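You operate a simulated robot arm through the tools that you are given. There is no shell and no other tool. Be economical: measure what you need, move in short steps, check, and stop when the job is done.

You are at the controls of a simulated two-armed robot. One attempt, no reset.

TASK
Hold the saucepan, pull the sieve off, pan the sweets and return the sugar.
Fine: sweets tipped on the pan, none dropped; all the sugar into the open yellow bin, a spoonful spilt at most; sieve and saucepan on the bench edge, bin shut.
Where things are to end (x, y in the base frame): sieve with a yellow handle within 6 cm of [53, 28].

Only the result counts: the job must be done as asked and must still hold three seconds after the hand-in. Knocking over, shifting, dropping, spilling or breaking anything else fails it.

THE ROBOT
Two 7-joint arms with two-finger parallel grippers on one trunk, on a base that drives. Base frame: it is fixed to the floor where the robot stands at the start and does not move with it; the origin is under the middle of the robot, x ahead of it, y to its left, z up. Readings come in cm, degrees, newtons and seconds.
The left shoulder is at the start at [7, 13.4, 126.8], the right one opposite. Places, roughly: baffle with a yellow handle (18x5x26 cm) [60, -40, 100]; bench edge before the bins [50, 20, 90]; large pan [-350, -75, 25]; pan with black handles [-225, 0, 50]; pan with blue handles [-500, -500, 100]; pan with green handles [-625, -500, 100]; pan with white handles [-100, -75, 100]; rim of the saucepan with a blue handle [50, 0, 90]; sieve with a black handle [50, -125, 25]; sieve with a white handle [50, -150, 25]; white bin [80, 30, 100]; yellow bin [80, 0, 100]. Payload 1.57 kg a hand.
The tool frame of a hand sits at the grasp point between the pads (the TCP): z along the fingers, y along the line on which they close. The tips reach 3 cm beyond it. The gripper opens to 8 cm. The fingers are 1.7 cm wide and 1.2 cm thick; the gripper's body (4 by 8.2 cm) begins 8 cm behind the TCP.
Orientation is told as [roll, pitch, yaw] about the base's x, y, z axes, in that order, counted from this pose: with the fingers straight down and closing along the base's y, the tool's x points along the base's -x, its y along +y and its z along -z.

THE INTERFACE
- The arms move only by the tool servo_tool. It takes "left_steps", "right_steps" or both (then of equal length, played together; a hand with none holds still); each is a list of rows, each a list of 3 entries, a list of its own where there are three numbers: the shift along the tool's x, y, z in cm, then the turn, a rotation vector about the tool's x, y, z in degrees, then the closure, from 0 (fully open) to 1 (shut). In form: [[[dx, dy, dz], [wx, wy, wz], gripper], ...]. A call has 1 to 20 rows; each row is the pose to reach, as a shift and turn from the pose commanded when the call began, along the tool's axes at that moment. Each row takes 0.2 s and may step no farther than 5 cm and 8.6 degrees from the row before; otherwise, or with a gripper value out of range, the whole call is refused. A pose out of reach is approached as far as the arm can. The call stops where the force on the tool passes 40 N (or 10 N more than at its start, if that is more) or the arm is blocked; 0.2 s more then pass. Each finger travels about 15.3 cm/s and halts on what it meets, pressing with about 43 N; the grip force reading is that of the motor and also rises with nothing between the fingers. The clock runs only during rows and for 0.2 s after the last one: add rows that repeat a pose to give the fingers time. The reply holds the time, the measured pose of the TCP, the force on the tool along the base axes, the opening and the grip force, in the units named above and with some noise, with the torque about the TCP (base axes, N m) and any sound that the robot's microphone picked up, and new pictures: "pictures" is both (left out), scene, wrist or none (wrist: the cameras of the hands that moved).
- Cameras (640 x 400 px; columns grow to the right, rows downward): "scene" is now at [14.36, 0.26, 151.19]; the picture's right is [0.08, -1.00, 0.00], its down [-0.54, -0.04, -0.84] and it looks along [0.84, 0.06, -0.54] (base axes); focal length 214 px, centre (320, 200). "left" rides on the left gripper at [7.2, 0.7, -12.2] in its tool frame; the picture's right is [-0.09, 1.00, 0.00], its down [-0.84, -0.08, -0.54] and it looks along [-0.54, -0.05, 0.84] (tool axes); focal length 238 px, centre (320, 200). "right" rides on the right gripper at [7.2, -0.7, -12.2] in its tool frame; the picture's right is [0.09, 1.00, 0.00], its down [-0.84, 0.08, -0.54] and it looks along [-0.54, 0.05, 0.84] (tool axes); focal length 238 px, centre (320, 200). There is no depth. A picture from a camera that has moved, and an enlarged one, comes with that camera's place and axes in the base frame and with its lens. The place of the scene camera against the robot may be out by one fixed shift of up to 1.8 cm in any direction.
- raise_lower(by): slides the trunk up (or, below 0, down) by that many cm; the arms and the scene camera ride with it, the base frame stays. It gives what a move gives, with no picture.
- roll_base(legs): drives the robot by 1 to 6 legs, each [ahead, left, turn to the left] in cm, cm and degrees, along the robot's own axes; the way and the turn of a leg run together, so that a leg with both is an arc; at most 150 cm and 180 degrees a leg. The arms and the cameras ride along, it lands a little off, and it stops where it bumps. It gives what a move gives, and a new picture of the scene camera.
- head_to(pan, tilt): turns the head with the scene camera to pan (to the left, within 86 degrees either way) and tilt (down, from -29 to 69), counted from straight ahead of the robot. It gives what a move gives, and a new picture of the scene camera.
- enlarge(camera, box): a new picture of the part [left, top, right, bottom] of that camera's present view, enlarged. The clock stands still meanwhile.
- sign_off(): hands the job in; it is judged then, once.

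Work in short steps. Places have to be worked out from the pictures, the camera data and where the tool is seen: move nearer, look again, correct. Check each grasp and each placing, and mend what went wrong. You have 120 turns and 260 pictures in all, those below and enlarged ones among them. Open the grippers and draw the arms clear of the work before you hand the job in, unless the task says otherwise; then end with one line.

The tools are called after "Call:" as name(argument=value, ...) on one line, values as JSON. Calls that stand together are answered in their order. servo_tool: Moves the arms, as the interface text tells. Its arguments: {"type":"object","properties":{"left_steps":{"type":"array"},"right_steps":{"type":"array"},"pictures":{"type":"string","enum":["both","scene","wrist","none"]}},"required":[]} The other tools are called the same way: raise_lower (by) slides the trunk up or down; roll_base (legs) drives the base; head_to (pan, tilt) turns the head that bears the scene camera; enlarge (camera, box) takes an enlarged picture of a part of a camera's view; sign_off () hands the job in.

At the start:

```text
time: 0.0
left_position: [37.33, 25.08, 140.5]
left_tool_rot: [0.0, 0.0, 0.1]
left_wrist_force: [-0.7, -0.4, 0.5]
left_moment: [-0.02, 0.0, 0.02]
left_width: 8.01
left_grip_force: 0.1
right_position: [38.03, -8.62, 143.63]
right_tool_rot: [0.1, 0.0, 0.0]
right_wrist_force: [-0.4, -1.2, -0.2]
right_moment: [-0.02, 0.03, 0.0]
right_width: 8.03
right_grip_force: 0.0
trunk travel left (down, up): [-84.2, 9.8]
robot x, y, heading: [-0.2, -0.12, 0.4]
head pan, tilt: [4.4, 32.6]
```

scene: 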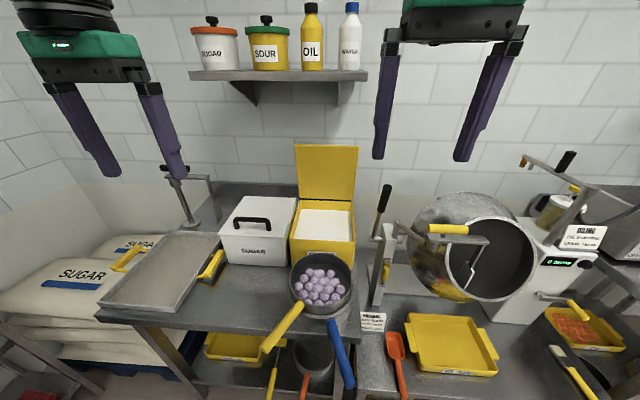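
right: 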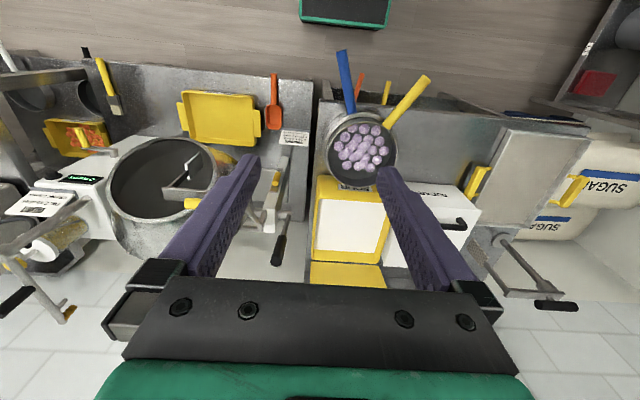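
left: 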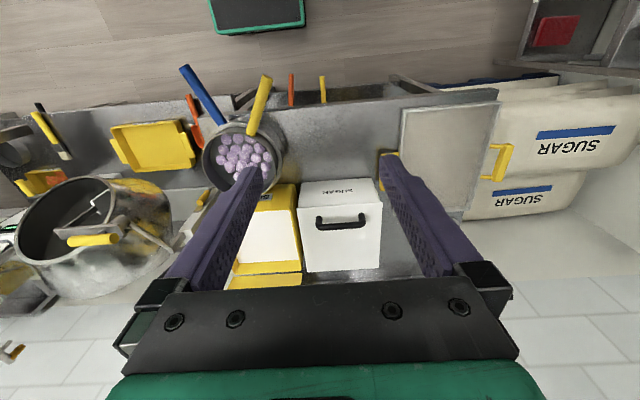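

I'll look closely at the work area before moving anything.

Call:
enlarge(camera="scene", box=[80, 140, 380, 400])

Call:
enlarge(camera="scene", box=[340, 140, 640, 400])

Call:
enlarge(camera="right", box=[290, 30, 530, 230])

```text
1.54 times, centred on (230, 270) of scene
camera zoom: at [14.36, 0.26, 151.19], right [0.08, -1.0, 0.0], down [-0.54, -0.04, -0.84], along [0.84, 0.06, -0.54], focal length 330 px, centre (458, 92)
```

zoom: 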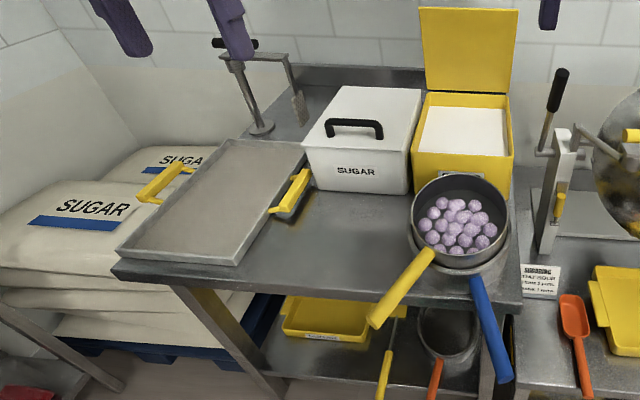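

```text
1.54 times, centred on (490, 270) of scene
camera zoom: at [14.36, 0.26, 151.19], right [0.08, -1.0, 0.0], down [-0.54, -0.04, -0.84], along [0.84, 0.06, -0.54], focal length 330 px, centre (58, 92)
```

zoom: 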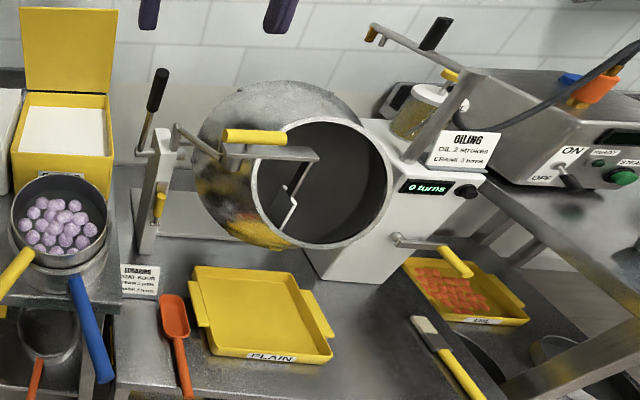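

```text
2.00 times, centred on (410, 130) of right
camera zoom: at [30.81, -9.39, 155.81], right [-0.09, 1.0, 0.0], down [0.84, 0.08, 0.54], along [0.54, 0.05, -0.84], focal length 477 px, centre (140, 340)
```

zoom: 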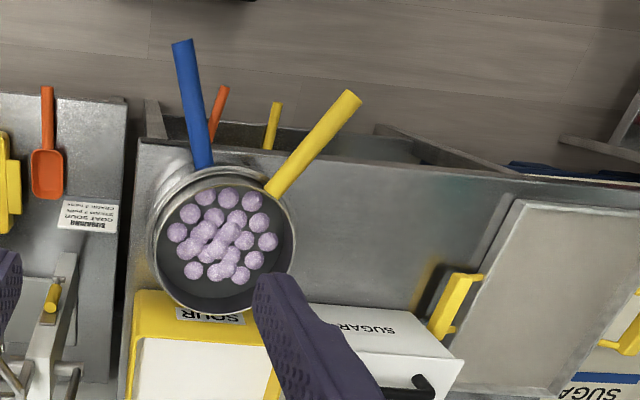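

The sieve (sweets, yellow handle) sits in the blue-handled saucepan at about (52.5, 4, z≈97). The yellow handle ends near (34.5, 13, 99.5) and the blue one near (31, -5, 94.5). The pan with yellow handles is the grey tray around (60, 56). I'll back off so both hands can point forward along the handles.

Call:
roll_base(legs=[[-25, 0, 0]])

```text
time: 1.8
left_position: [13.09, 25.0, 140.28]
left_tool_rot: [0.0, 0.3, 0.1]
left_wrist_force: [0.0, -0.1, 0.1]
left_moment: [-0.02, 0.02, 0.0]
left_width: 8.01
left_grip_force: 0.0
right_position: [13.59, -8.77, 143.5]
right_tool_rot: [0.0, 0.2, -0.1]
right_wrist_force: [1.2, 0.1, -0.5]
right_moment: [0.0, 0.02, -0.01]
right_width: 8.01
right_grip_force: 0.0
trunk travel left (down, up): [-84.2, 9.8]
robot x, y, heading: [-24.91, -0.32, -0.1]
head pan, tilt: [4.4, 32.6]
camera scene: at [-9.97, 0.26, 151.14], right [0.08, -1.0, 0.0], down [-0.54, -0.04, -0.84], along [0.84, 0.06, -0.54], focal length 214 px, centre (320, 200)
```

scene: 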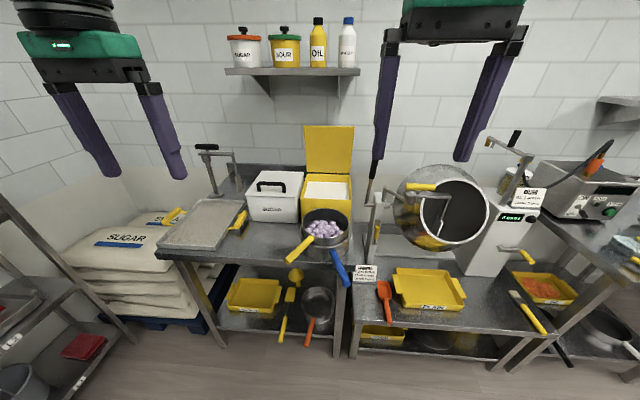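

Both hands are clear. I'll pitch both to point forward while bringing them ahead and down a bit.

Call:
servo_tool(left_steps=[[[-2, 0, 1], [0, -8.2, 0], 0], [[-4, 0, 2], [0, -16.4, 0], 0], [[-6, 0, 3], [0, -24.6, 0], 0], [[-7, 0, 5], [0, -32.8, 0], 0], [[-8, 0, 7], [0, -41, 0], 0], [[-9, 0, 9], [0, -49.2, 0], 0], [[-10, 0, 11], [0, -57.4, 0], 0], [[-11, 0, 13], [0, -65.6, 0], 0], [[-12, 0, 15], [0, -73.8, 0], 0], [[-12, 0, 17], [0, -82, 0], 0], [[-12, 0, 18], [0, -90, 0], 0]], right_steps=[[[-2, 0, 1], [0, -8.2, 0], 0], [[-4, 0, 2], [0, -16.4, 0], 0], [[-6, 0, 3], [0, -24.6, 0], 0], [[-7, 0, 5], [0, -32.8, 0], 0], [[-8, 0, 7], [0, -41, 0], 0], [[-9, 0, 9], [0, -49.2, 0], 0], [[-10, 0, 11], [0, -57.4, 0], 0], [[-11, 0, 13], [0, -65.6, 0], 0], [[-12, 0, 15], [0, -73.8, 0], 0], [[-12, 0, 17], [0, -82, 0], 0], [[-12, 0, 18], [0, -90, 0], 0]], pictures="both")

```text
time: 4.2
left_position: [24.65, 25.07, 122.42]
left_tool_rot: [-64.6, -89.9, 64.6]
left_wrist_force: [0.3, 0.5, -0.5]
left_moment: [0.0, -0.03, -0.01]
left_width: 8.01
left_grip_force: 0.1
left hand out of reach, approached as far as the arm can: row 8, 9
right_position: [25.22, -8.81, 125.53]
right_tool_rot: [71.7, -90.0, -71.8]
right_wrist_force: [0.3, 0.4, 0.0]
right_moment: [-0.02, 0.02, 0.0]
right_width: 8.02
right_grip_force: 0.1
trunk travel left (down, up): [-84.2, 9.8]
robot x, y, heading: [-25.1, 0.11, 0.1]
head pan, tilt: [4.4, 32.6]
camera scene: at [-10.32, 0.23, 151.19], right [0.08, -1.0, 0.0], down [-0.54, -0.04, -0.84], along [0.84, 0.06, -0.54], focal length 214 px, centre (320, 200)
camera right: at [13.09, -9.45, 118.38], right [0.0, 1.0, -0.09], down [-0.54, 0.08, 0.84], along [0.84, 0.05, 0.54], focal length 238 px, centre (320, 200)
camera left: at [12.41, 25.67, 115.32], right [0.0, 1.0, 0.09], down [-0.54, -0.08, 0.84], along [0.84, -0.05, 0.54], focal length 238 px, centre (320, 200)
```

scene: 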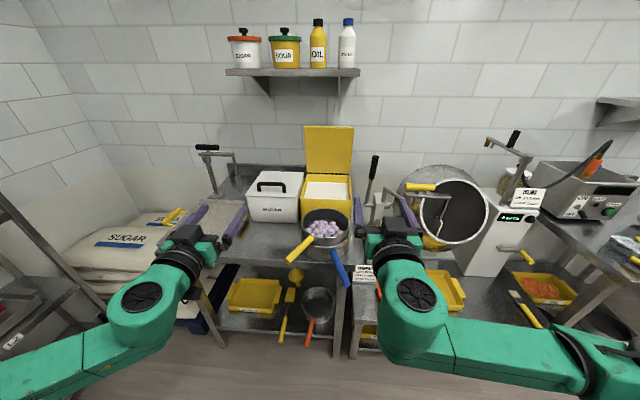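
right: 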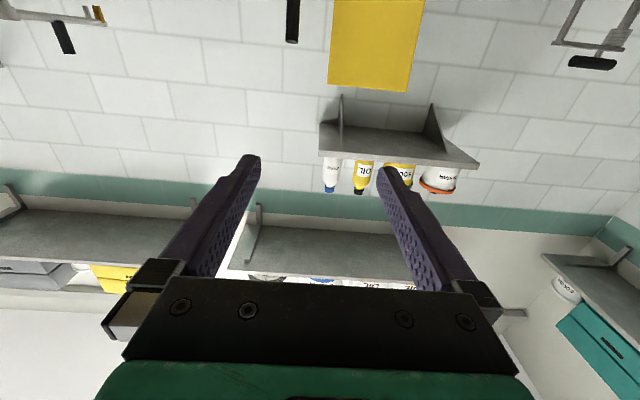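
left: 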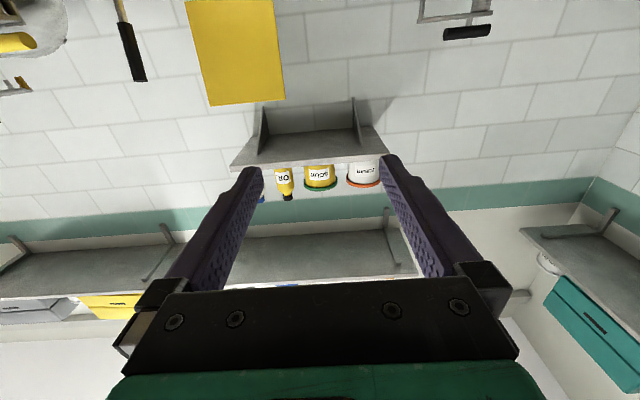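

Pose works. I'll test how far the wrists can roll about the tool axis (needed for tipping) here in free air, and come back.

Call:
servo_tool(left_steps=[[[0, 0, 0], [0, 0, 8.5], 0], [[0, 0, 0], [0, 0, 17], 0], [[0, 0, 0], [0, 0, 25.5], 0], [[0, 0, 0], [0, 0, 34], 0], [[0, 0, 0], [0, 0, 42.5], 0], [[0, 0, 0], [0, 0, 51], 0], [[0, 0, 0], [0, 0, 59.5], 0], [[0, 0, 0], [0, 0, 68], 0], [[0, 0, 0], [0, 0, 76.5], 0], [[0, 0, 0], [0, 0, 85], 0], [[0, 0, 0], [0, 0, 93.5], 0], [[0, 0, 0], [0, 0, 102], 0], [[0, 0, 0], [0, 0, 110.5], 0], [[0, 0, 0], [0, 0, 119], 0], [[0, 0, 0], [0, 0, 127.5], 0], [[0, 0, 0], [0, 0, 136], 0], [[0, 0, 0], [0, 0, 144.5], 0], [[0, 0, 0], [0, 0, 150], 0]], right_steps=[[[0, 0, 0], [0, 0, -8.5], 0], [[0, 0, 0], [0, 0, -17], 0], [[0, 0, 0], [0, 0, -25.5], 0], [[0, 0, 0], [0, 0, -34], 0], [[0, 0, 0], [0, 0, -42.5], 0], [[0, 0, 0], [0, 0, -51], 0], [[0, 0, 0], [0, 0, -59.5], 0], [[0, 0, 0], [0, 0, -68], 0], [[0, 0, 0], [0, 0, -76.5], 0], [[0, 0, 0], [0, 0, -85], 0], [[0, 0, 0], [0, 0, -93.5], 0], [[0, 0, 0], [0, 0, -102], 0], [[0, 0, 0], [0, 0, -110.5], 0], [[0, 0, 0], [0, 0, -119], 0], [[0, 0, 0], [0, 0, -127.5], 0], [[0, 0, 0], [0, 0, -136], 0], [[0, 0, 0], [0, 0, -144.5], 0], [[0, 0, 0], [0, 0, -150], 0]], pictures="none")

```text
time: 8.0
left_position: [24.52, 25.02, 122.39]
left_tool_rot: [90.0, 60.1, -90.0]
left_wrist_force: [0.0, -0.7, -0.6]
left_moment: [0.0, 0.0, 0.0]
left_width: 7.98
left_grip_force: 0.1
right_position: [25.17, -8.72, 125.62]
right_tool_rot: [-90.0, 60.1, 90.0]
right_wrist_force: [0.5, 0.2, -0.6]
right_moment: [-0.01, 0.01, 0.0]
right_width: 8.0
right_grip_force: 0.1
trunk travel left (down, up): [-84.2, 9.8]
robot x, y, heading: [-24.34, 0.43, 0.1]
head pan, tilt: [4.4, 32.6]
```

Full 150° roll is reachable on both. Rolling back.

Call:
servo_tool(right_steps=[[[0, 0, 0], [0, 0, 8.5], 0], [[0, 0, 0], [0, 0, 17], 0], [[0, 0, 0], [0, 0, 25.5], 0], [[0, 0, 0], [0, 0, 34], 0], [[0, 0, 0], [0, 0, 42.5], 0], [[0, 0, 0], [0, 0, 51], 0], [[0, 0, 0], [0, 0, 59.5], 0], [[0, 0, 0], [0, 0, 68], 0], [[0, 0, 0], [0, 0, 76.5], 0], [[0, 0, 0], [0, 0, 85], 0], [[0, 0, 0], [0, 0, 93.5], 0], [[0, 0, 0], [0, 0, 102], 0], [[0, 0, 0], [0, 0, 110.5], 0], [[0, 0, 0], [0, 0, 119], 0], [[0, 0, 0], [0, 0, 127.5], 0], [[0, 0, 0], [0, 0, 136], 0], [[0, 0, 0], [0, 0, 144.5], 0], [[0, 0, 0], [0, 0, 150], 0]], left_steps=[[[0, 0, 0], [0, 0, -8.5], 0], [[0, 0, 0], [0, 0, -17], 0], [[0, 0, 0], [0, 0, -25.5], 0], [[0, 0, 0], [0, 0, -34], 0], [[0, 0, 0], [0, 0, -42.5], 0], [[0, 0, 0], [0, 0, -51], 0], [[0, 0, 0], [0, 0, -59.5], 0], [[0, 0, 0], [0, 0, -68], 0], [[0, 0, 0], [0, 0, -76.5], 0], [[0, 0, 0], [0, 0, -85], 0], [[0, 0, 0], [0, 0, -93.5], 0], [[0, 0, 0], [0, 0, -102], 0], [[0, 0, 0], [0, 0, -110.5], 0], [[0, 0, 0], [0, 0, -119], 0], [[0, 0, 0], [0, 0, -127.5], 0], [[0, 0, 0], [0, 0, -136], 0], [[0, 0, 0], [0, 0, -144.5], 0], [[0, 0, 0], [0, 0, -150], 0]], pictures="none")

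Call:
enlarge(camera="scene", box=[220, 180, 400, 300])

```text
time: 12.0
left_position: [24.7, 24.93, 122.44]
left_tool_rot: [-97.5, -90.0, 97.4]
left_wrist_force: [0.0, 0.7, -0.6]
left_moment: [-0.04, 0.03, 0.01]
left_width: 7.98
left_grip_force: 0.0
right_position: [25.28, -9.58, 124.6]
right_tool_rot: [-95.3, -82.2, 94.4]
right_wrist_force: [0.6, 0.5, 0.5]
right_moment: [0.0, 0.03, -0.01]
right_width: 7.98
right_grip_force: 0.0
trunk travel left (down, up): [-84.2, 9.8]
robot x, y, heading: [-24.47, 0.2, -0.1]
head pan, tilt: [4.4, 32.6]
stopped in row 18 (right hand): the arm was blocked; the commanded pose is now the measured one
```

```text
3.33 times, centred on (310, 240) of scene
camera zoom: at [-10.4, 0.27, 151.19], right [0.08, -1.0, 0.0], down [-0.54, -0.04, -0.84], along [0.84, 0.06, -0.54], focal length 715 px, centre (353, 67)
```

zoom: 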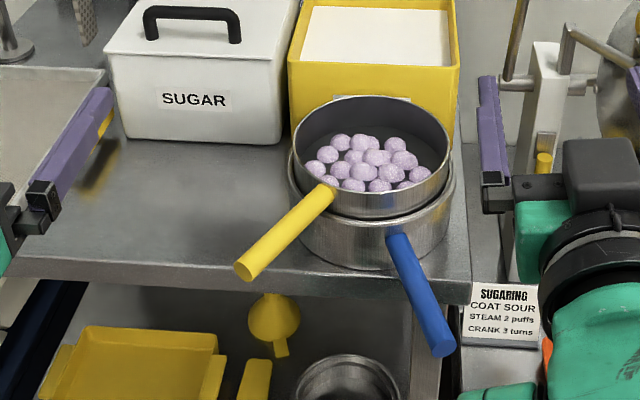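

The right arm was blocked on its last row. I'll look to see what it met.

Call:
head_to(pan=-20, tilt=50)

```text
time: 12.9
left_position: [24.58, 25.06, 122.34]
left_tool_rot: [-101.7, -89.9, 101.7]
left_wrist_force: [-0.3, 0.5, -1.3]
left_moment: [0.01, 0.03, 0.02]
left_width: 7.99
left_grip_force: 0.1
right_position: [25.45, -9.52, 124.53]
right_tool_rot: [-95.4, -82.3, 94.4]
right_wrist_force: [0.0, 0.6, -0.4]
right_moment: [0.02, 0.0, 0.02]
right_width: 8.01
right_grip_force: 0.0
trunk travel left (down, up): [-84.2, 9.8]
robot x, y, heading: [-24.56, 0.05, 0.1]
head pan, tilt: [-20.0, 50.0]
camera scene: at [-12.08, -3.05, 148.65], right [-0.34, -0.94, 0.0], down [-0.72, 0.26, -0.64], along [0.6, -0.22, -0.77], focal length 214 px, centre (320, 200)
```

scene: 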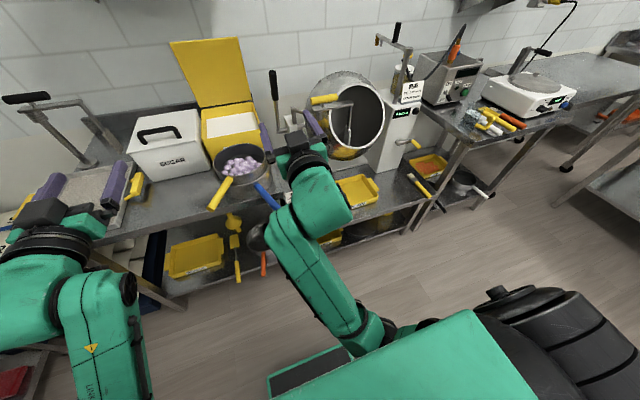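

Nothing in the room was touched; it was just an elbow change, and the hand is about 8° short in roll. I'll lower the trunk 15 cm so the hands sit near handle height, and point the head back at the work.

Call:
raise_lower(by=-15)

Call:
head_to(pan=3, tilt=35)

```text
time: 14.6
left_position: [24.58, 25.08, 107.43]
left_tool_rot: [-104.4, -89.9, 104.4]
left_wrist_force: [0.2, 0.0, 0.5]
left_moment: [0.04, -0.04, -0.02]
left_width: 8.0
left_grip_force: 0.2
right_position: [25.47, -9.68, 109.67]
right_tool_rot: [-95.4, -82.3, 94.6]
right_wrist_force: [0.0, -0.4, 1.1]
right_moment: [0.02, 0.02, -0.01]
right_width: 8.0
right_grip_force: 0.0
trunk travel left (down, up): [-69.2, 24.8]
robot x, y, heading: [-25.12, -0.03, -0.3]
head pan, tilt: [-20.0, 50.0]
```

```text
time: 15.5
left_position: [24.52, 25.0, 107.32]
left_tool_rot: [-101.6, -90.0, 101.6]
left_wrist_force: [1.1, 0.7, 0.1]
left_moment: [0.03, -0.01, 0.0]
left_width: 8.01
left_grip_force: 0.1
right_position: [25.53, -9.64, 109.63]
right_tool_rot: [-95.3, -82.3, 94.4]
right_wrist_force: [0.9, 0.9, 0.5]
right_moment: [0.0, 0.01, 0.0]
right_width: 8.02
right_grip_force: 0.0
trunk travel left (down, up): [-69.2, 24.8]
robot x, y, heading: [-24.77, 0.08, 0.1]
head pan, tilt: [3.0, 35.0]
camera scene: at [-10.52, 0.02, 135.81], right [0.05, -1.0, 0.0], down [-0.57, -0.03, -0.82], along [0.82, 0.04, -0.57], focal length 214 px, centre (320, 200)
```

scene: 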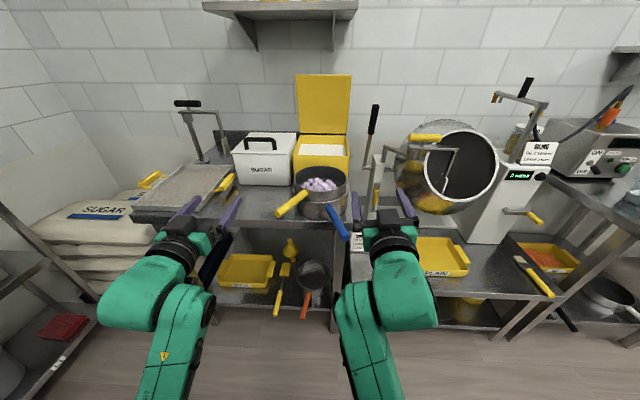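

Now move both hands to pre-approach poses behind the handle ends, fingers along the handles.

Call:
servo_tool(left_steps=[[[1.25, -1.6, 1], [4.5, 0, 0], 0], [[2.5, -3.2, 2], [9, 0, 0], 0], [[3.75, -4.9, 3], [13.5, 0, 0], 0], [[5, -6.5, 4], [18, 0, 0], 0], [[6.25, -8.1, 5], [22.5, 0, 0], 0], [[7.5, -9.7, 5.9], [27, 0, 0], 0], [[7.5, -9.7, 5.9], [27, 0, 0], 0]], right_steps=[[[2.4, 0.85, 0.2], [-3.4, -0.2, 1.3], 0], [[4.8, 1.7, 0.4], [-6.9, -0.5, 2.7], 0], [[7.2, 2.5, 0.6], [-10.3, -0.7, 4], 0], [[9.6, 3.4, 0.9], [-13.7, -0.9, 5.3], 0], [[12, 4.2, 1.1], [-17.2, -1.2, 6.7], 0], [[14.5, 5.1, 1.3], [-20.6, -1.4, 8], 0], [[14.5, 5.1, 1.3], [-20.6, -1.4, 8], 0]], pictures="both")

Call:
enlarge(camera="scene", box=[220, 140, 430, 280])

```text
time: 17.1
left_position: [30.46, 15.33, 99.86]
left_tool_rot: [-143.9, -89.9, 116.9]
left_wrist_force: [-0.3, -0.2, 0.4]
left_moment: [0.03, 0.03, -0.01]
left_width: 8.0
left_grip_force: 0.1
right_position: [26.86, -6.34, 94.54]
right_tool_rot: [160.7, -89.2, -140.8]
right_wrist_force: [0.0, 0.3, 0.5]
right_moment: [0.0, -0.01, 0.01]
right_width: 8.01
right_grip_force: 0.2
trunk travel left (down, up): [-69.2, 24.8]
robot x, y, heading: [-24.96, 0.25, -0.3]
head pan, tilt: [3.0, 35.0]
camera scene: at [-10.57, 0.04, 135.82], right [0.05, -1.0, 0.0], down [-0.57, -0.03, -0.82], along [0.82, 0.04, -0.57], focal length 214 px, centre (320, 200)
camera right: at [15.74, -11.1, 87.26], right [-0.34, 0.94, -0.09], down [-0.55, -0.12, 0.83], along [0.77, 0.33, 0.55], focal length 238 px, centre (320, 200)
camera left: at [19.89, 21.41, 92.85], right [0.45, 0.89, 0.09], down [-0.52, 0.18, 0.84], along [0.73, -0.43, 0.54], focal length 238 px, centre (320, 200)
```

scene: 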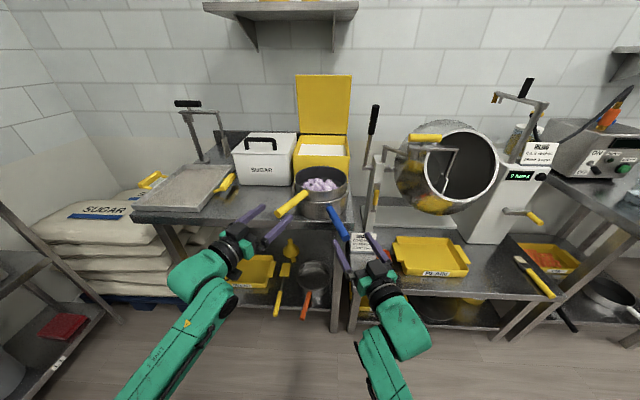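
right: 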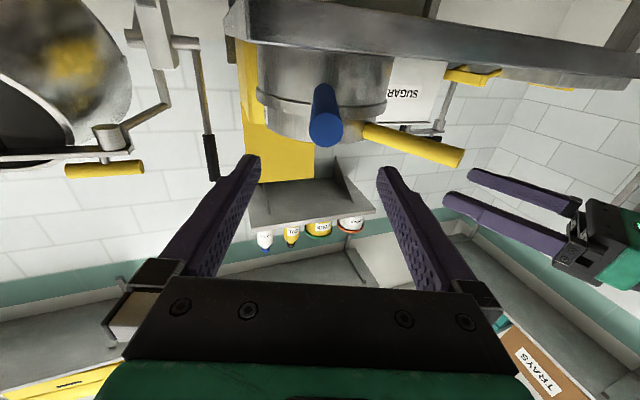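
left: 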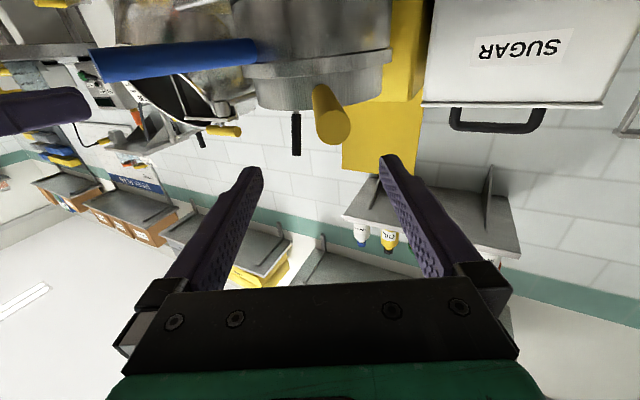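

```text
2.86 times, centred on (325, 210) of scene
camera zoom: at [-10.57, 0.04, 135.82], right [0.05, -1.0, 0.0], down [-0.57, -0.03, -0.82], along [0.82, 0.04, -0.57], focal length 613 px, centre (306, 171)
```

zoom: 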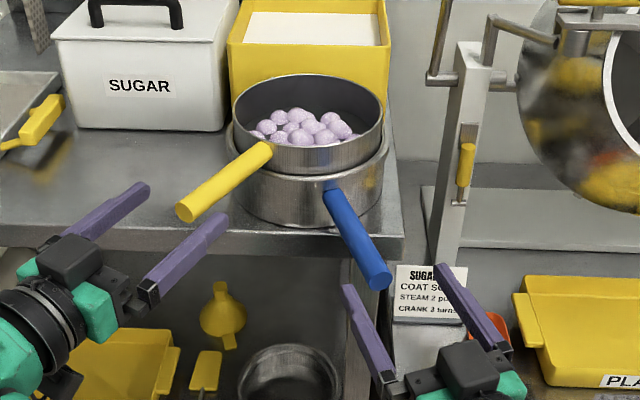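

The wrist cameras show both handle ends about 2.2 cm lower than the TCP lines and slightly to the left; the yellow one also needs ~4° more yaw. I'll correct and advance 3 cm, then recheck.

Call:
servo_tool(left_steps=[[[1.2, 0.6, 0], [2, 0, 0], 0], [[2.4, 1.2, 0], [4, 0, 0], 0], [[2.4, 1.2, 3], [4, 0, 0], 0], [[2.4, 1.2, 3], [4, 0, 0], 0]], right_steps=[[[1, 0.3, 0], [0, 0, 0], 0], [[2.1, 0.6, 0], [0, 0, 0], 0], [[2.1, 0.6, 3], [0, 0, 0], 0], [[2.1, 0.6, 3], [0, 0, 0], 0]], pictures="wrist")

Call:
enlarge(camera="scene", box=[220, 140, 430, 280])

```text
time: 18.1
left_position: [33.63, 15.15, 97.56]
left_tool_rot: [-175.2, -89.9, 144.1]
left_wrist_force: [-0.2, 0.1, -0.2]
left_moment: [-0.01, 0.03, 0.01]
left_width: 7.98
left_grip_force: 0.0
right_position: [29.49, -4.84, 92.56]
right_tool_rot: [165.0, -89.1, -145.2]
right_wrist_force: [-0.3, -0.2, 0.1]
right_moment: [0.0, 0.01, -0.02]
right_width: 8.01
right_grip_force: 0.1
trunk travel left (down, up): [-69.2, 24.8]
robot x, y, heading: [-24.56, 0.19, -0.1]
head pan, tilt: [3.0, 35.0]
camera right: at [18.37, -9.5, 85.29], right [-0.34, 0.94, -0.09], down [-0.55, -0.12, 0.83], along [0.77, 0.33, 0.55], focal length 238 px, centre (320, 200)
camera left: at [23.51, 21.89, 90.49], right [0.51, 0.85, 0.09], down [-0.51, 0.21, 0.84], along [0.69, -0.47, 0.54], focal length 238 px, centre (320, 200)
```

right: 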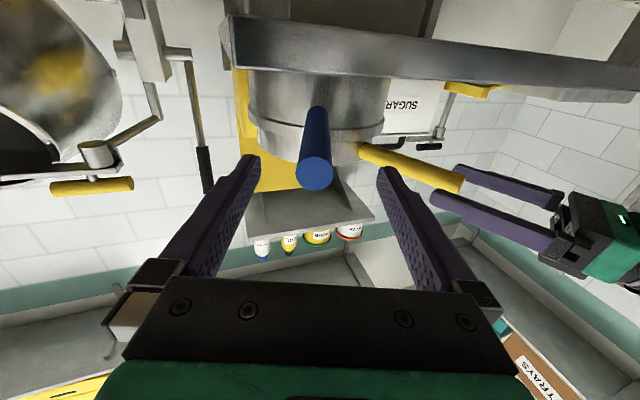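
left: 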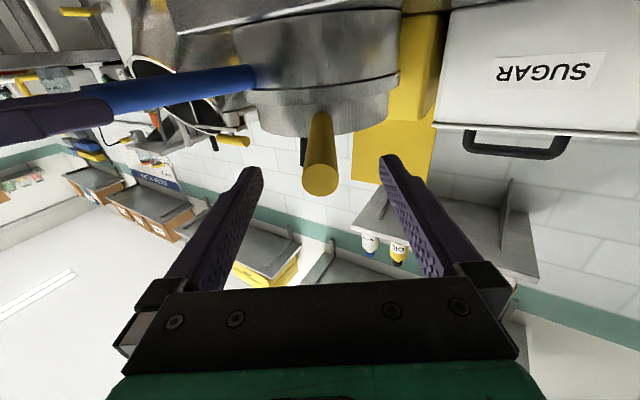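

```text
2.86 times, centred on (325, 210) of scene
camera zoom: at [-10.72, 0.07, 135.84], right [0.05, -1.0, 0.0], down [-0.57, -0.03, -0.82], along [0.82, 0.04, -0.57], focal length 613 px, centre (306, 171)
```

zoom: 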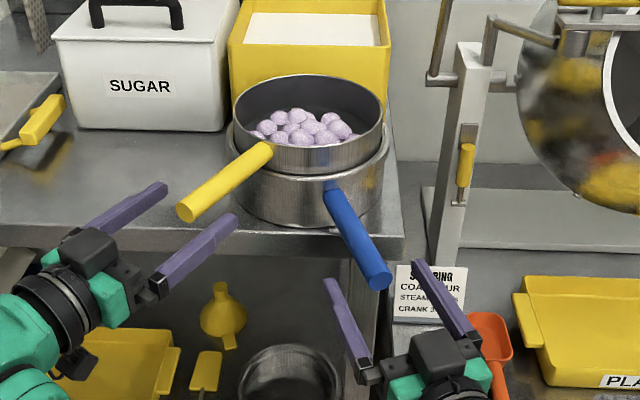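

Blue end now is ~2.6 cm ahead of the right TCP and level; yellow end ~0.8 cm ahead of the left TCP and 0.4 cm low. Both are aligned, so I'll advance over the handles (about 6 cm overlap).

Call:
servo_tool(left_steps=[[[0.4, 0, 1.4], [0, 0, 0], 0], [[0.4, 0, 2.8], [0, 0, 0], 0], [[0.4, 0, 4.2], [0, 0, 0], 0], [[0.4, 0, 5.6], [0, 0, 0], 0], [[0.4, 0, 6.8], [0, 0, 0], 0], [[0.4, 0, 6.8], [0, 0, 0], 0]], right_steps=[[[0, -0.3, 1.7], [0, 0, 0], 0], [[0, -0.3, 3.4], [0, 0, 0], 0], [[0, -0.3, 5.1], [0, 0, 0], 0], [[0, -0.3, 6.8], [0, 0, 0], 0], [[0, -0.3, 8.5], [0, 0, 0], 0], [[0, -0.3, 8.5], [0, 0, 0], 0]], pictures="wrist")

Call:
enlarge(camera="scene", box=[220, 140, 430, 280])

```text
time: 19.5
left_position: [39.47, 11.45, 97.18]
left_tool_rot: [-147.4, -89.9, 116.4]
left_wrist_force: [0.6, 0.1, 0.0]
left_moment: [-0.01, -0.01, 0.02]
left_width: 7.99
left_grip_force: 0.0
right_position: [37.62, -2.28, 92.6]
right_tool_rot: [162.7, -89.1, -142.9]
right_wrist_force: [-0.2, 0.6, -0.3]
right_moment: [0.01, 0.0, -0.01]
right_width: 8.01
right_grip_force: 0.2
trunk travel left (down, up): [-69.2, 24.8]
robot x, y, heading: [-25.03, -0.15, -0.1]
head pan, tilt: [3.0, 35.0]
camera right: at [26.51, -6.93, 85.34], right [-0.34, 0.94, -0.09], down [-0.55, -0.12, 0.83], along [0.77, 0.33, 0.55], focal length 238 px, centre (320, 200)
camera left: at [29.39, 18.28, 90.05], right [0.51, 0.85, 0.09], down [-0.51, 0.21, 0.84], along [0.69, -0.47, 0.54], focal length 238 px, centre (320, 200)
```

right: 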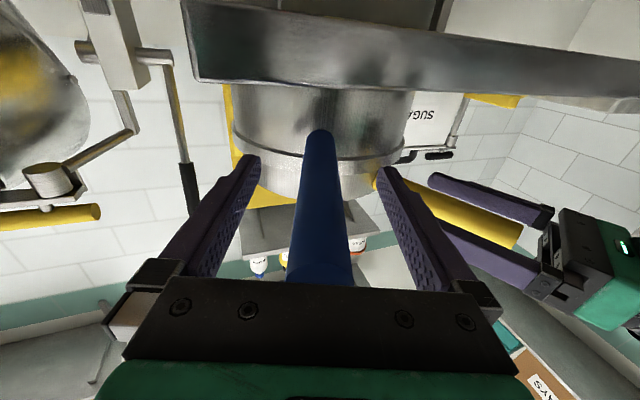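
left: 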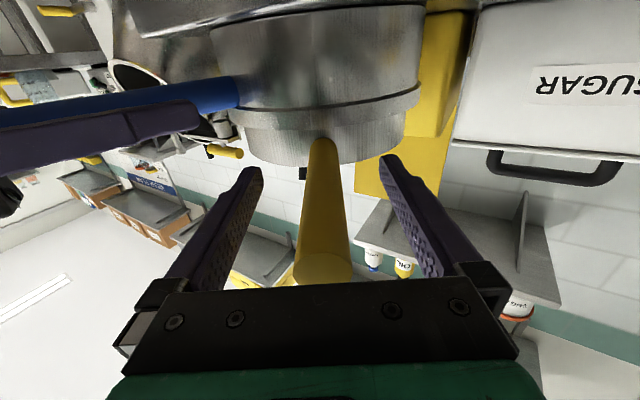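

```text
2.86 times, centred on (325, 210) of scene
camera zoom: at [-10.57, 0.03, 135.82], right [0.05, -1.0, 0.0], down [-0.57, -0.03, -0.82], along [0.82, 0.04, -0.57], focal length 613 px, centre (306, 171)
```

zoom: 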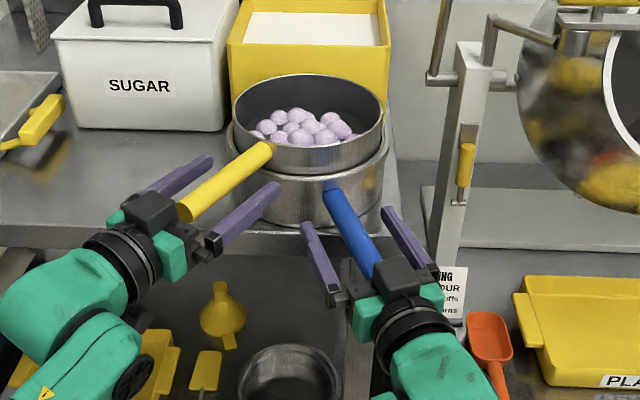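

Both handles lie centred between the fingers; the blue one slopes slightly down toward the pan, so I'll tilt the right hand 5° and drop it 0.5 cm, then close both.

Call:
servo_tool(left_steps=[[[0, 0, 0], [0, 0, 0], 0], [[0, 0, 0], [0, 0, 0], 0.4], [[0, 0, 0], [0, 0, 0], 0.6], [[0, 0, 0], [0, 0, 0], 0.8], [[0, 0, 0], [0, 0, 0], 1], [[0, 0, 0], [0, 0, 0], 1], [[0, 0, 0], [0, 0, 0], 1]], right_steps=[[[0.5, 0, 0], [0, 5, 0], 0], [[0.5, 0, 0], [0, 5, 0], 0.4], [[0.5, 0, 0], [0, 5, 0], 0.6], [[0.5, 0, 0], [0, 5, 0], 0.8], [[0.5, 0, 0], [0, 5, 0], 1], [[0.5, 0, 0], [0, 5, 0], 1], [[0.5, 0, 0], [0, 5, 0], 1]], pictures="both")

```text
time: 21.1
left_position: [39.6, 11.53, 97.12]
left_tool_rot: [-124.4, -89.9, 93.4]
left_wrist_force: [3.1, 6.2, -0.1]
left_moment: [0.11, 0.01, 0.88]
left_width: 2.36
left_grip_force: 35.7
right_position: [37.7, -2.37, 92.19]
right_tool_rot: [3.1, -85.8, 16.7]
right_wrist_force: [-4.2, -5.6, 1.7]
right_moment: [-0.01, 0.06, -0.34]
right_width: 2.45
right_grip_force: 36.7
trunk travel left (down, up): [-69.2, 24.8]
robot x, y, heading: [-25.14, 0.18, -0.1]
head pan, tilt: [3.0, 35.0]
camera scene: at [-10.51, 0.08, 135.82], right [0.05, -1.0, 0.0], down [-0.57, -0.03, -0.82], along [0.82, 0.04, -0.57], focal length 214 px, centre (320, 200)
camera right: at [25.95, -7.15, 85.92], right [-0.34, 0.94, -0.09], down [-0.48, -0.09, 0.87], along [0.81, 0.34, 0.48], focal length 238 px, centre (320, 200)
camera left: at [29.42, 18.38, 90.0], right [0.51, 0.85, 0.09], down [-0.5, 0.21, 0.84], along [0.7, -0.47, 0.54], focal length 238 px, centre (320, 200)
```

scene: 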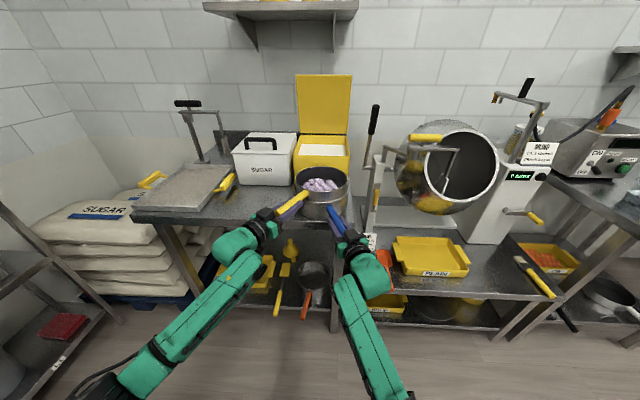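
right: 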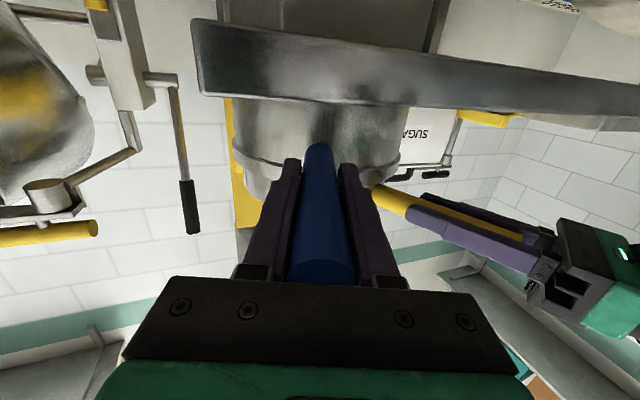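
left: 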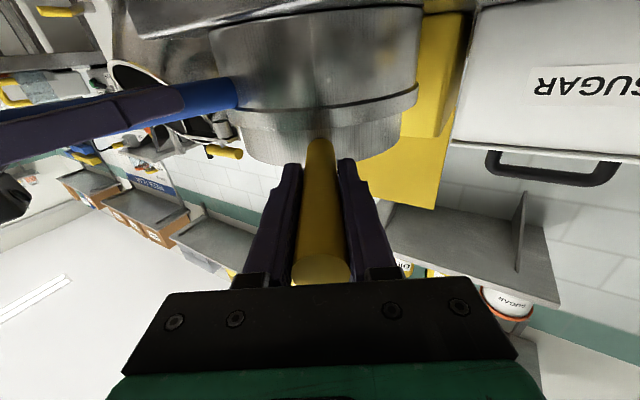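

Both gripped (2.4 cm on each handle). Right holds; left lifts the sieve straight up slowly.

Call:
servo_tool(left_steps=[[[-0.5, 0, 0], [0, 0, 0], 1], [[-1, 0, 0], [0, 0, 0], 1], [[-1.5, 0, 0], [0, 0, 0], 1], [[-2, 0, 0], [0, 0, 0], 1], [[-2.5, 0, 0], [0, 0, 0], 1], [[-3, 0, 0], [0, 0, 0], 1], [[-3, 0, 0], [0, 0, 0], 1]], right_steps=[[[0, 0, 0], [0, 0, 0], 1], [[0, 0, 0], [0, 0, 0], 1], [[0, 0, 0], [0, 0, 0], 1], [[0, 0, 0], [0, 0, 0], 1], [[0, 0, 0], [0, 0, 0], 1], [[0, 0, 0], [0, 0, 0], 1], [[0, 0, 0], [0, 0, 0], 1]], pictures="none")

Call:
enlarge(camera="scene", box=[220, 140, 430, 280])

```text
time: 22.7
left_position: [39.56, 11.56, 100.07]
left_tool_rot: [-132.7, -89.8, 101.6]
left_wrist_force: [0.6, 0.1, -1.4]
left_moment: [0.15, 0.22, -0.02]
left_width: 2.34
left_grip_force: 36.1
right_position: [37.69, -2.31, 92.18]
right_tool_rot: [4.0, -85.8, 15.8]
right_wrist_force: [-1.2, -0.4, 2.0]
right_moment: [-0.04, 0.16, -0.06]
right_width: 2.45
right_grip_force: 36.0
trunk travel left (down, up): [-69.2, 24.8]
robot x, y, heading: [-24.81, -0.1, -0.2]
head pan, tilt: [3.0, 35.0]
```

```text
2.86 times, centred on (325, 210) of scene
camera zoom: at [-10.5, 0.02, 135.82], right [0.05, -1.0, 0.0], down [-0.57, -0.03, -0.82], along [0.82, 0.04, -0.57], focal length 613 px, centre (306, 171)
```

zoom: 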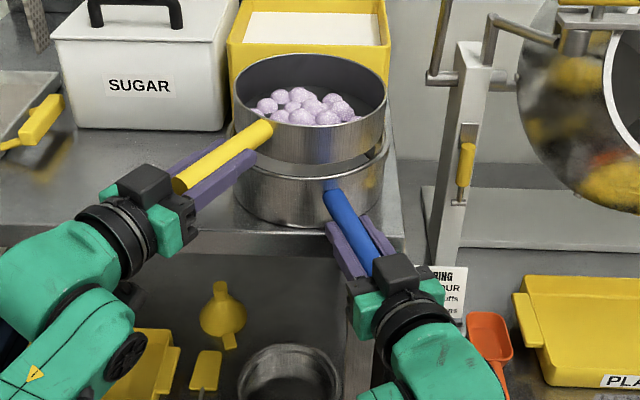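

The sieve comes freely, level and light. Lifting 8 cm more to clear the saucepan.

Call:
servo_tool(left_steps=[[[-1, 0, 0], [0, 0, 0], 1], [[-2, 0, 0], [0, 0, 0], 1], [[-3, 0, 0], [0, 0, 0], 1], [[-4, 0, 0], [0, 0, 0], 1], [[-5, 0, 0], [0, 0, 0], 1], [[-6, 0, 0], [0, 0, 0], 1], [[-7, 0, 0], [0, 0, 0], 1], [[-8, 0, 0], [0, 0, 0], 1], [[-8, 0, 0], [0, 0, 0], 1], [[-8, 0, 0], [0, 0, 0], 1]], pictures="none")

Call:
enlarge(camera="scene", box=[220, 120, 430, 260])

```text
time: 24.9
left_position: [39.59, 11.51, 108.17]
left_tool_rot: [-126.3, -89.9, 95.3]
left_wrist_force: [0.9, 0.6, -2.9]
left_moment: [0.19, 0.24, 0.04]
left_width: 2.37
left_grip_force: 35.4
right_position: [37.64, -2.2, 92.04]
right_tool_rot: [3.6, -85.7, 16.2]
right_wrist_force: [-0.3, -0.1, 2.0]
right_moment: [-0.05, 0.09, -0.02]
right_width: 2.48
right_grip_force: 36.7
trunk travel left (down, up): [-69.2, 24.8]
robot x, y, heading: [-24.89, 0.21, -0.1]
head pan, tilt: [3.0, 35.0]
```

```text
2.86 times, centred on (325, 190) of scene
camera zoom: at [-10.5, 0.03, 135.82], right [0.05, -1.0, 0.0], down [-0.57, -0.03, -0.82], along [0.82, 0.04, -0.57], focal length 613 px, centre (306, 229)
```

zoom: 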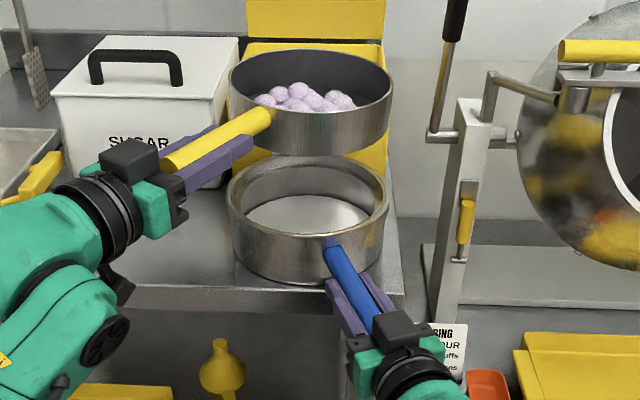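

Sugar is visible in the saucepan and the sieve hangs clear. I'll release the blue handle and draw the right hand straight back, then inspect the tray.

Call:
servo_tool(right_steps=[[[0, 0, 0], [0, 0, 0], 0.6], [[0, 0, 0], [0, 0, 0], 0.3], [[0, 0, 0], [0, 0, 0], 0], [[0, 0, 0], [0, 0, 0], 0], [[0, 0, -3], [0, 0, 0], 0], [[0, 0, -6], [0, 0, 0], 0], [[0, 0, -9], [0, 0, 0], 0], [[0, 0, -12], [0, 0, 0], 0], [[0, 0, -15], [0, 0, 0], 0]], pictures="none")

Call:
enlarge(camera="scene", box=[110, 90, 380, 270])

```text
time: 26.9
left_position: [39.51, 11.61, 108.21]
left_tool_rot: [-146.9, -89.9, 115.8]
left_wrist_force: [-0.1, -0.1, -2.0]
left_moment: [0.13, 0.24, 0.01]
left_width: 2.38
left_grip_force: 35.9
right_position: [23.4, -7.48, 93.3]
right_tool_rot: [3.6, -86.0, 16.2]
right_wrist_force: [-0.1, 0.7, 0.0]
right_moment: [0.03, -0.01, -0.01]
right_width: 8.01
right_grip_force: 0.0
trunk travel left (down, up): [-69.2, 24.8]
robot x, y, heading: [-24.63, -0.23, 0.2]
head pan, tilt: [3.0, 35.0]
```

```text
2.22 times, centred on (245, 180) of scene
camera zoom: at [-10.59, 0.0, 135.83], right [0.05, -1.0, 0.0], down [-0.57, -0.03, -0.82], along [0.82, 0.04, -0.57], focal length 477 px, centre (487, 244)
```

zoom: 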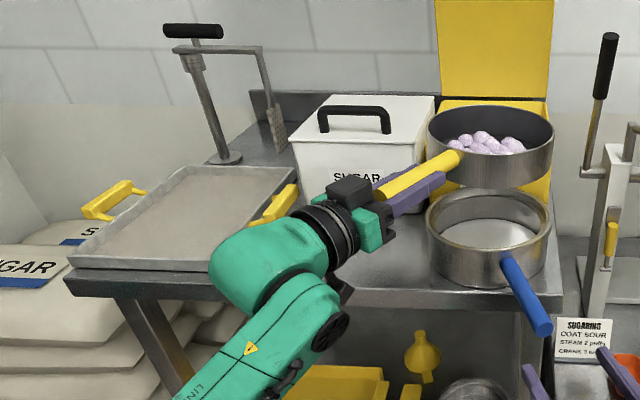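

Tray is clear, with a low rim, and a lever stand behind it. I'll back 10 cm, then drive left 54 cm with the sieve held high and look.

Call:
roll_base(legs=[[-10, 0, 0], [0, 54, 0]])

Call:
enlarge(camera="scene", box=[200, 80, 470, 260])

```text
time: 30.8
left_position: [29.75, 65.61, 108.08]
left_tool_rot: [-114.1, -90.0, 83.1]
left_wrist_force: [0.0, 0.4, -2.3]
left_moment: [0.14, 0.27, 0.01]
left_width: 2.37
left_grip_force: 36.1
right_position: [13.8, 46.7, 93.32]
right_tool_rot: [3.7, -85.8, 16.1]
right_wrist_force: [0.0, -0.5, 0.1]
right_moment: [0.03, 0.01, -0.02]
right_width: 8.0
right_grip_force: 0.2
trunk travel left (down, up): [-69.2, 24.8]
robot x, y, heading: [-34.73, 53.89, -0.2]
head pan, tilt: [3.0, 35.0]
camera scene: at [-20.35, 54.06, 135.81], right [0.05, -1.0, 0.0], down [-0.57, -0.03, -0.82], along [0.82, 0.04, -0.57], focal length 214 px, centre (320, 200)
```

scene: 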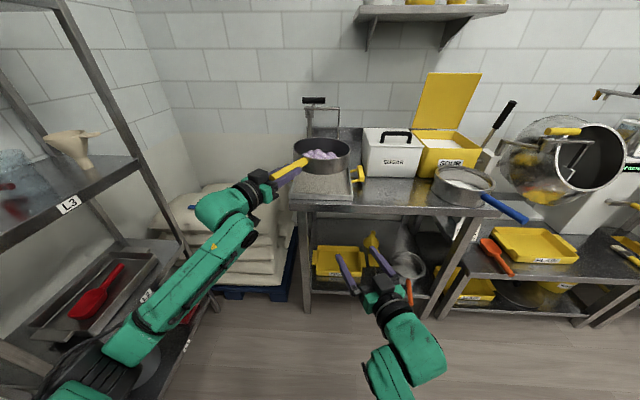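

```text
2.22 times, centred on (335, 170) of scene
camera zoom: at [-20.35, 54.06, 135.81], right [0.05, -1.0, 0.0], down [-0.57, -0.03, -0.82], along [0.82, 0.04, -0.57], focal length 477 px, centre (287, 267)
```

zoom: 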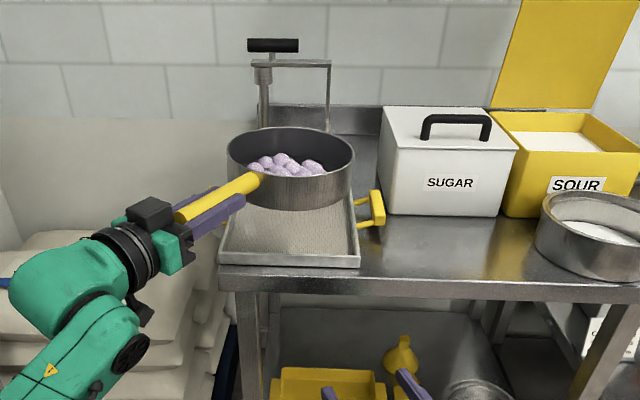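

Tray spans roughly x 44–75, y 46–67, with its floor around z 90. I'll drive forward 16 and left 2 so the sieve is over the tray centre.

Call:
roll_base(legs=[[16, 2, 0]])

Call:
enlarge(camera="scene", box=[200, 90, 470, 270])

```text
time: 32.2
left_position: [45.65, 67.52, 108.07]
left_tool_rot: [-124.5, -89.8, 93.5]
left_wrist_force: [-0.2, -0.1, -2.9]
left_moment: [0.14, 0.22, 0.0]
left_width: 2.35
left_grip_force: 36.0
right_position: [29.73, 48.67, 93.25]
right_tool_rot: [3.8, -85.8, 16.0]
right_wrist_force: [0.0, -0.4, 0.2]
right_moment: [0.01, 0.01, -0.01]
right_width: 7.99
right_grip_force: 0.0
trunk travel left (down, up): [-69.2, 24.8]
robot x, y, heading: [-18.64, 55.77, -0.2]
head pan, tilt: [3.0, 35.0]
camera scene: at [-4.38, 56.04, 135.82], right [0.05, -1.0, 0.0], down [-0.57, -0.03, -0.82], along [0.82, 0.04, -0.57], focal length 214 px, centre (320, 200)
```

scene: 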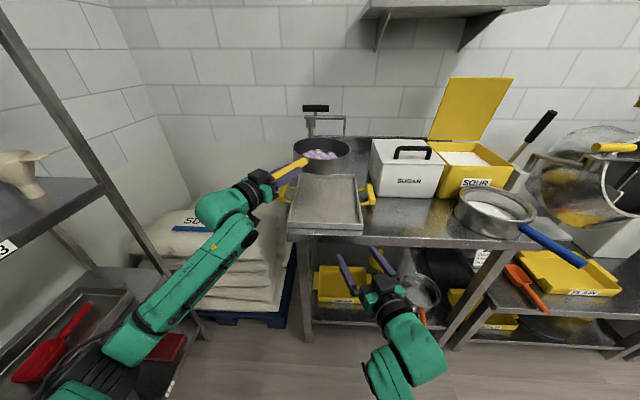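

```text
2.22 times, centred on (335, 180) of scene
camera zoom: at [-4.38, 56.04, 135.82], right [0.05, -1.0, 0.0], down [-0.57, -0.03, -0.82], along [0.82, 0.04, -0.57], focal length 477 px, centre (287, 244)
```

zoom: 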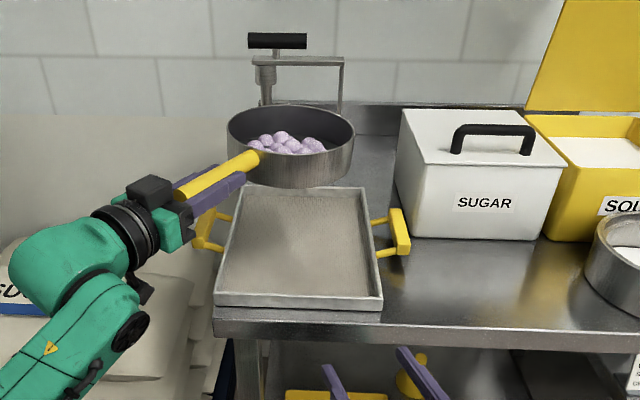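

The sieve is centred over the tray (≈(60, 59)). I'll lower 5.5 cm while rolling to 28°, then tip slowly.

Call:
servo_tool(left_steps=[[[1, 0, 0], [0, 0, 0], 1], [[2, 0, 0], [0, 0, 0], 1], [[3, 0, 0], [0, 0, 0], 1], [[4, 0, 0], [0, 0, 0], 1], [[5, 0, 0], [0, 0, 0], 1], [[5.5, 0, 0], [0, 0, 4], 1], [[5.5, 0, 0], [0, 0, 8], 1], [[5.5, 0, 0], [0, 0, 12], 1], [[5.5, 0, 0], [0, 0, 16], 1], [[5.5, 0, 0], [0, 0, 20], 1], [[5.5, 0, 0], [0, 0, 24], 1], [[5.5, 0, 0], [0, 0, 28], 1], [[5.5, 0, 0], [0, 0, 28], 1]], pictures="none")

Call:
enlarge(camera="scene", box=[200, 90, 470, 270])

```text
time: 35.0
left_position: [45.74, 67.48, 102.48]
left_tool_rot: [90.1, -62.0, -121.1]
left_wrist_force: [-0.3, 0.2, -2.9]
left_moment: [0.17, 0.24, 0.01]
left_width: 2.36
left_grip_force: 35.3
right_position: [29.71, 48.71, 93.2]
right_tool_rot: [3.7, -85.8, 16.2]
right_wrist_force: [0.1, -0.2, 0.6]
right_moment: [0.02, -0.04, -0.02]
right_width: 7.99
right_grip_force: 0.0
trunk travel left (down, up): [-69.2, 24.8]
robot x, y, heading: [-18.59, 56.32, -0.3]
head pan, tilt: [3.0, 35.0]
```

```text
2.22 times, centred on (335, 180) of scene
camera zoom: at [-4.33, 56.05, 135.81], right [0.05, -1.0, 0.0], down [-0.57, -0.03, -0.82], along [0.82, 0.04, -0.57], focal length 477 px, centre (287, 244)
```

zoom: 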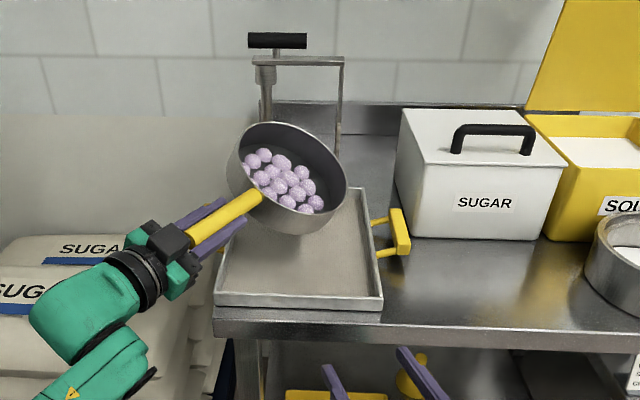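

Tipping toward the tray's right-front as planned. Continuing slowly to ~97°.

Call:
servo_tool(left_steps=[[[0, 0, 0], [0, 0, 3.5], 1], [[0, 0, 0], [0, 0, 7], 1], [[0, 0, 0], [0, 0, 10.5], 1], [[0, 0, 0], [0, 0, 14], 1], [[0, 0, 0], [0, 0, 17.5], 1], [[0, 0, 0], [0, 0, 21], 1], [[0, 0, 0], [0, 0, 24.5], 1], [[0, 0, 0], [0, 0, 28], 1], [[0, 0, 0], [0, 0, 31.5], 1], [[0, 0, 0], [0, 0, 35], 1], [[0, 0, 0], [0, 0, 38.5], 1], [[0, 0, 0], [0, 0, 42], 1], [[0, 0, 0], [0, 0, 45.5], 1], [[0, 0, 0], [0, 0, 49], 1], [[0, 0, 0], [0, 0, 52.5], 1], [[0, 0, 0], [0, 0, 56], 1], [[0, 0, 0], [0, 0, 59.5], 1], [[0, 0, 0], [0, 0, 63], 1], [[0, 0, 0], [0, 0, 66.5], 1], [[0, 0, 0], [0, 0, 70], 1]], pictures="none")

Call:
enlarge(camera="scene", box=[200, 90, 470, 270])

```text
time: 39.2
left_position: [45.73, 67.58, 102.57]
left_tool_rot: [90.0, 8.0, -121.0]
left_wrist_force: [-0.3, 1.2, -2.1]
left_moment: [0.13, 0.26, -0.01]
left_width: 2.34
left_grip_force: 36.0
right_position: [29.71, 48.61, 93.2]
right_tool_rot: [3.6, -85.8, 16.2]
right_wrist_force: [0.3, 0.0, 0.8]
right_moment: [-0.02, 0.0, 0.04]
right_width: 8.0
right_grip_force: 0.0
trunk travel left (down, up): [-69.2, 24.8]
robot x, y, heading: [-18.69, 56.01, -0.1]
head pan, tilt: [3.0, 35.0]
```

```text
2.22 times, centred on (335, 180) of scene
camera zoom: at [-4.33, 56.06, 135.81], right [0.05, -1.0, 0.0], down [-0.57, -0.03, -0.82], along [0.82, 0.04, -0.57], focal length 477 px, centre (287, 244)
```

zoom: 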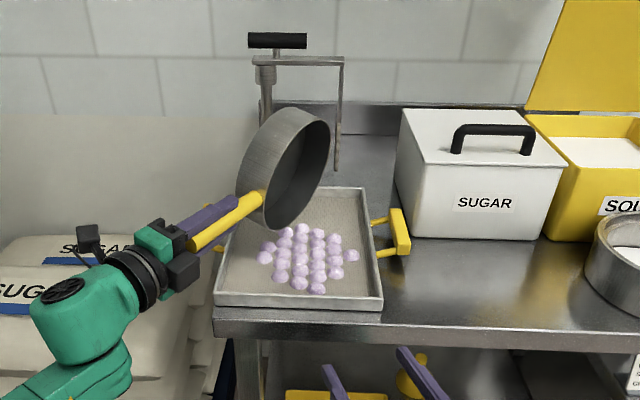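

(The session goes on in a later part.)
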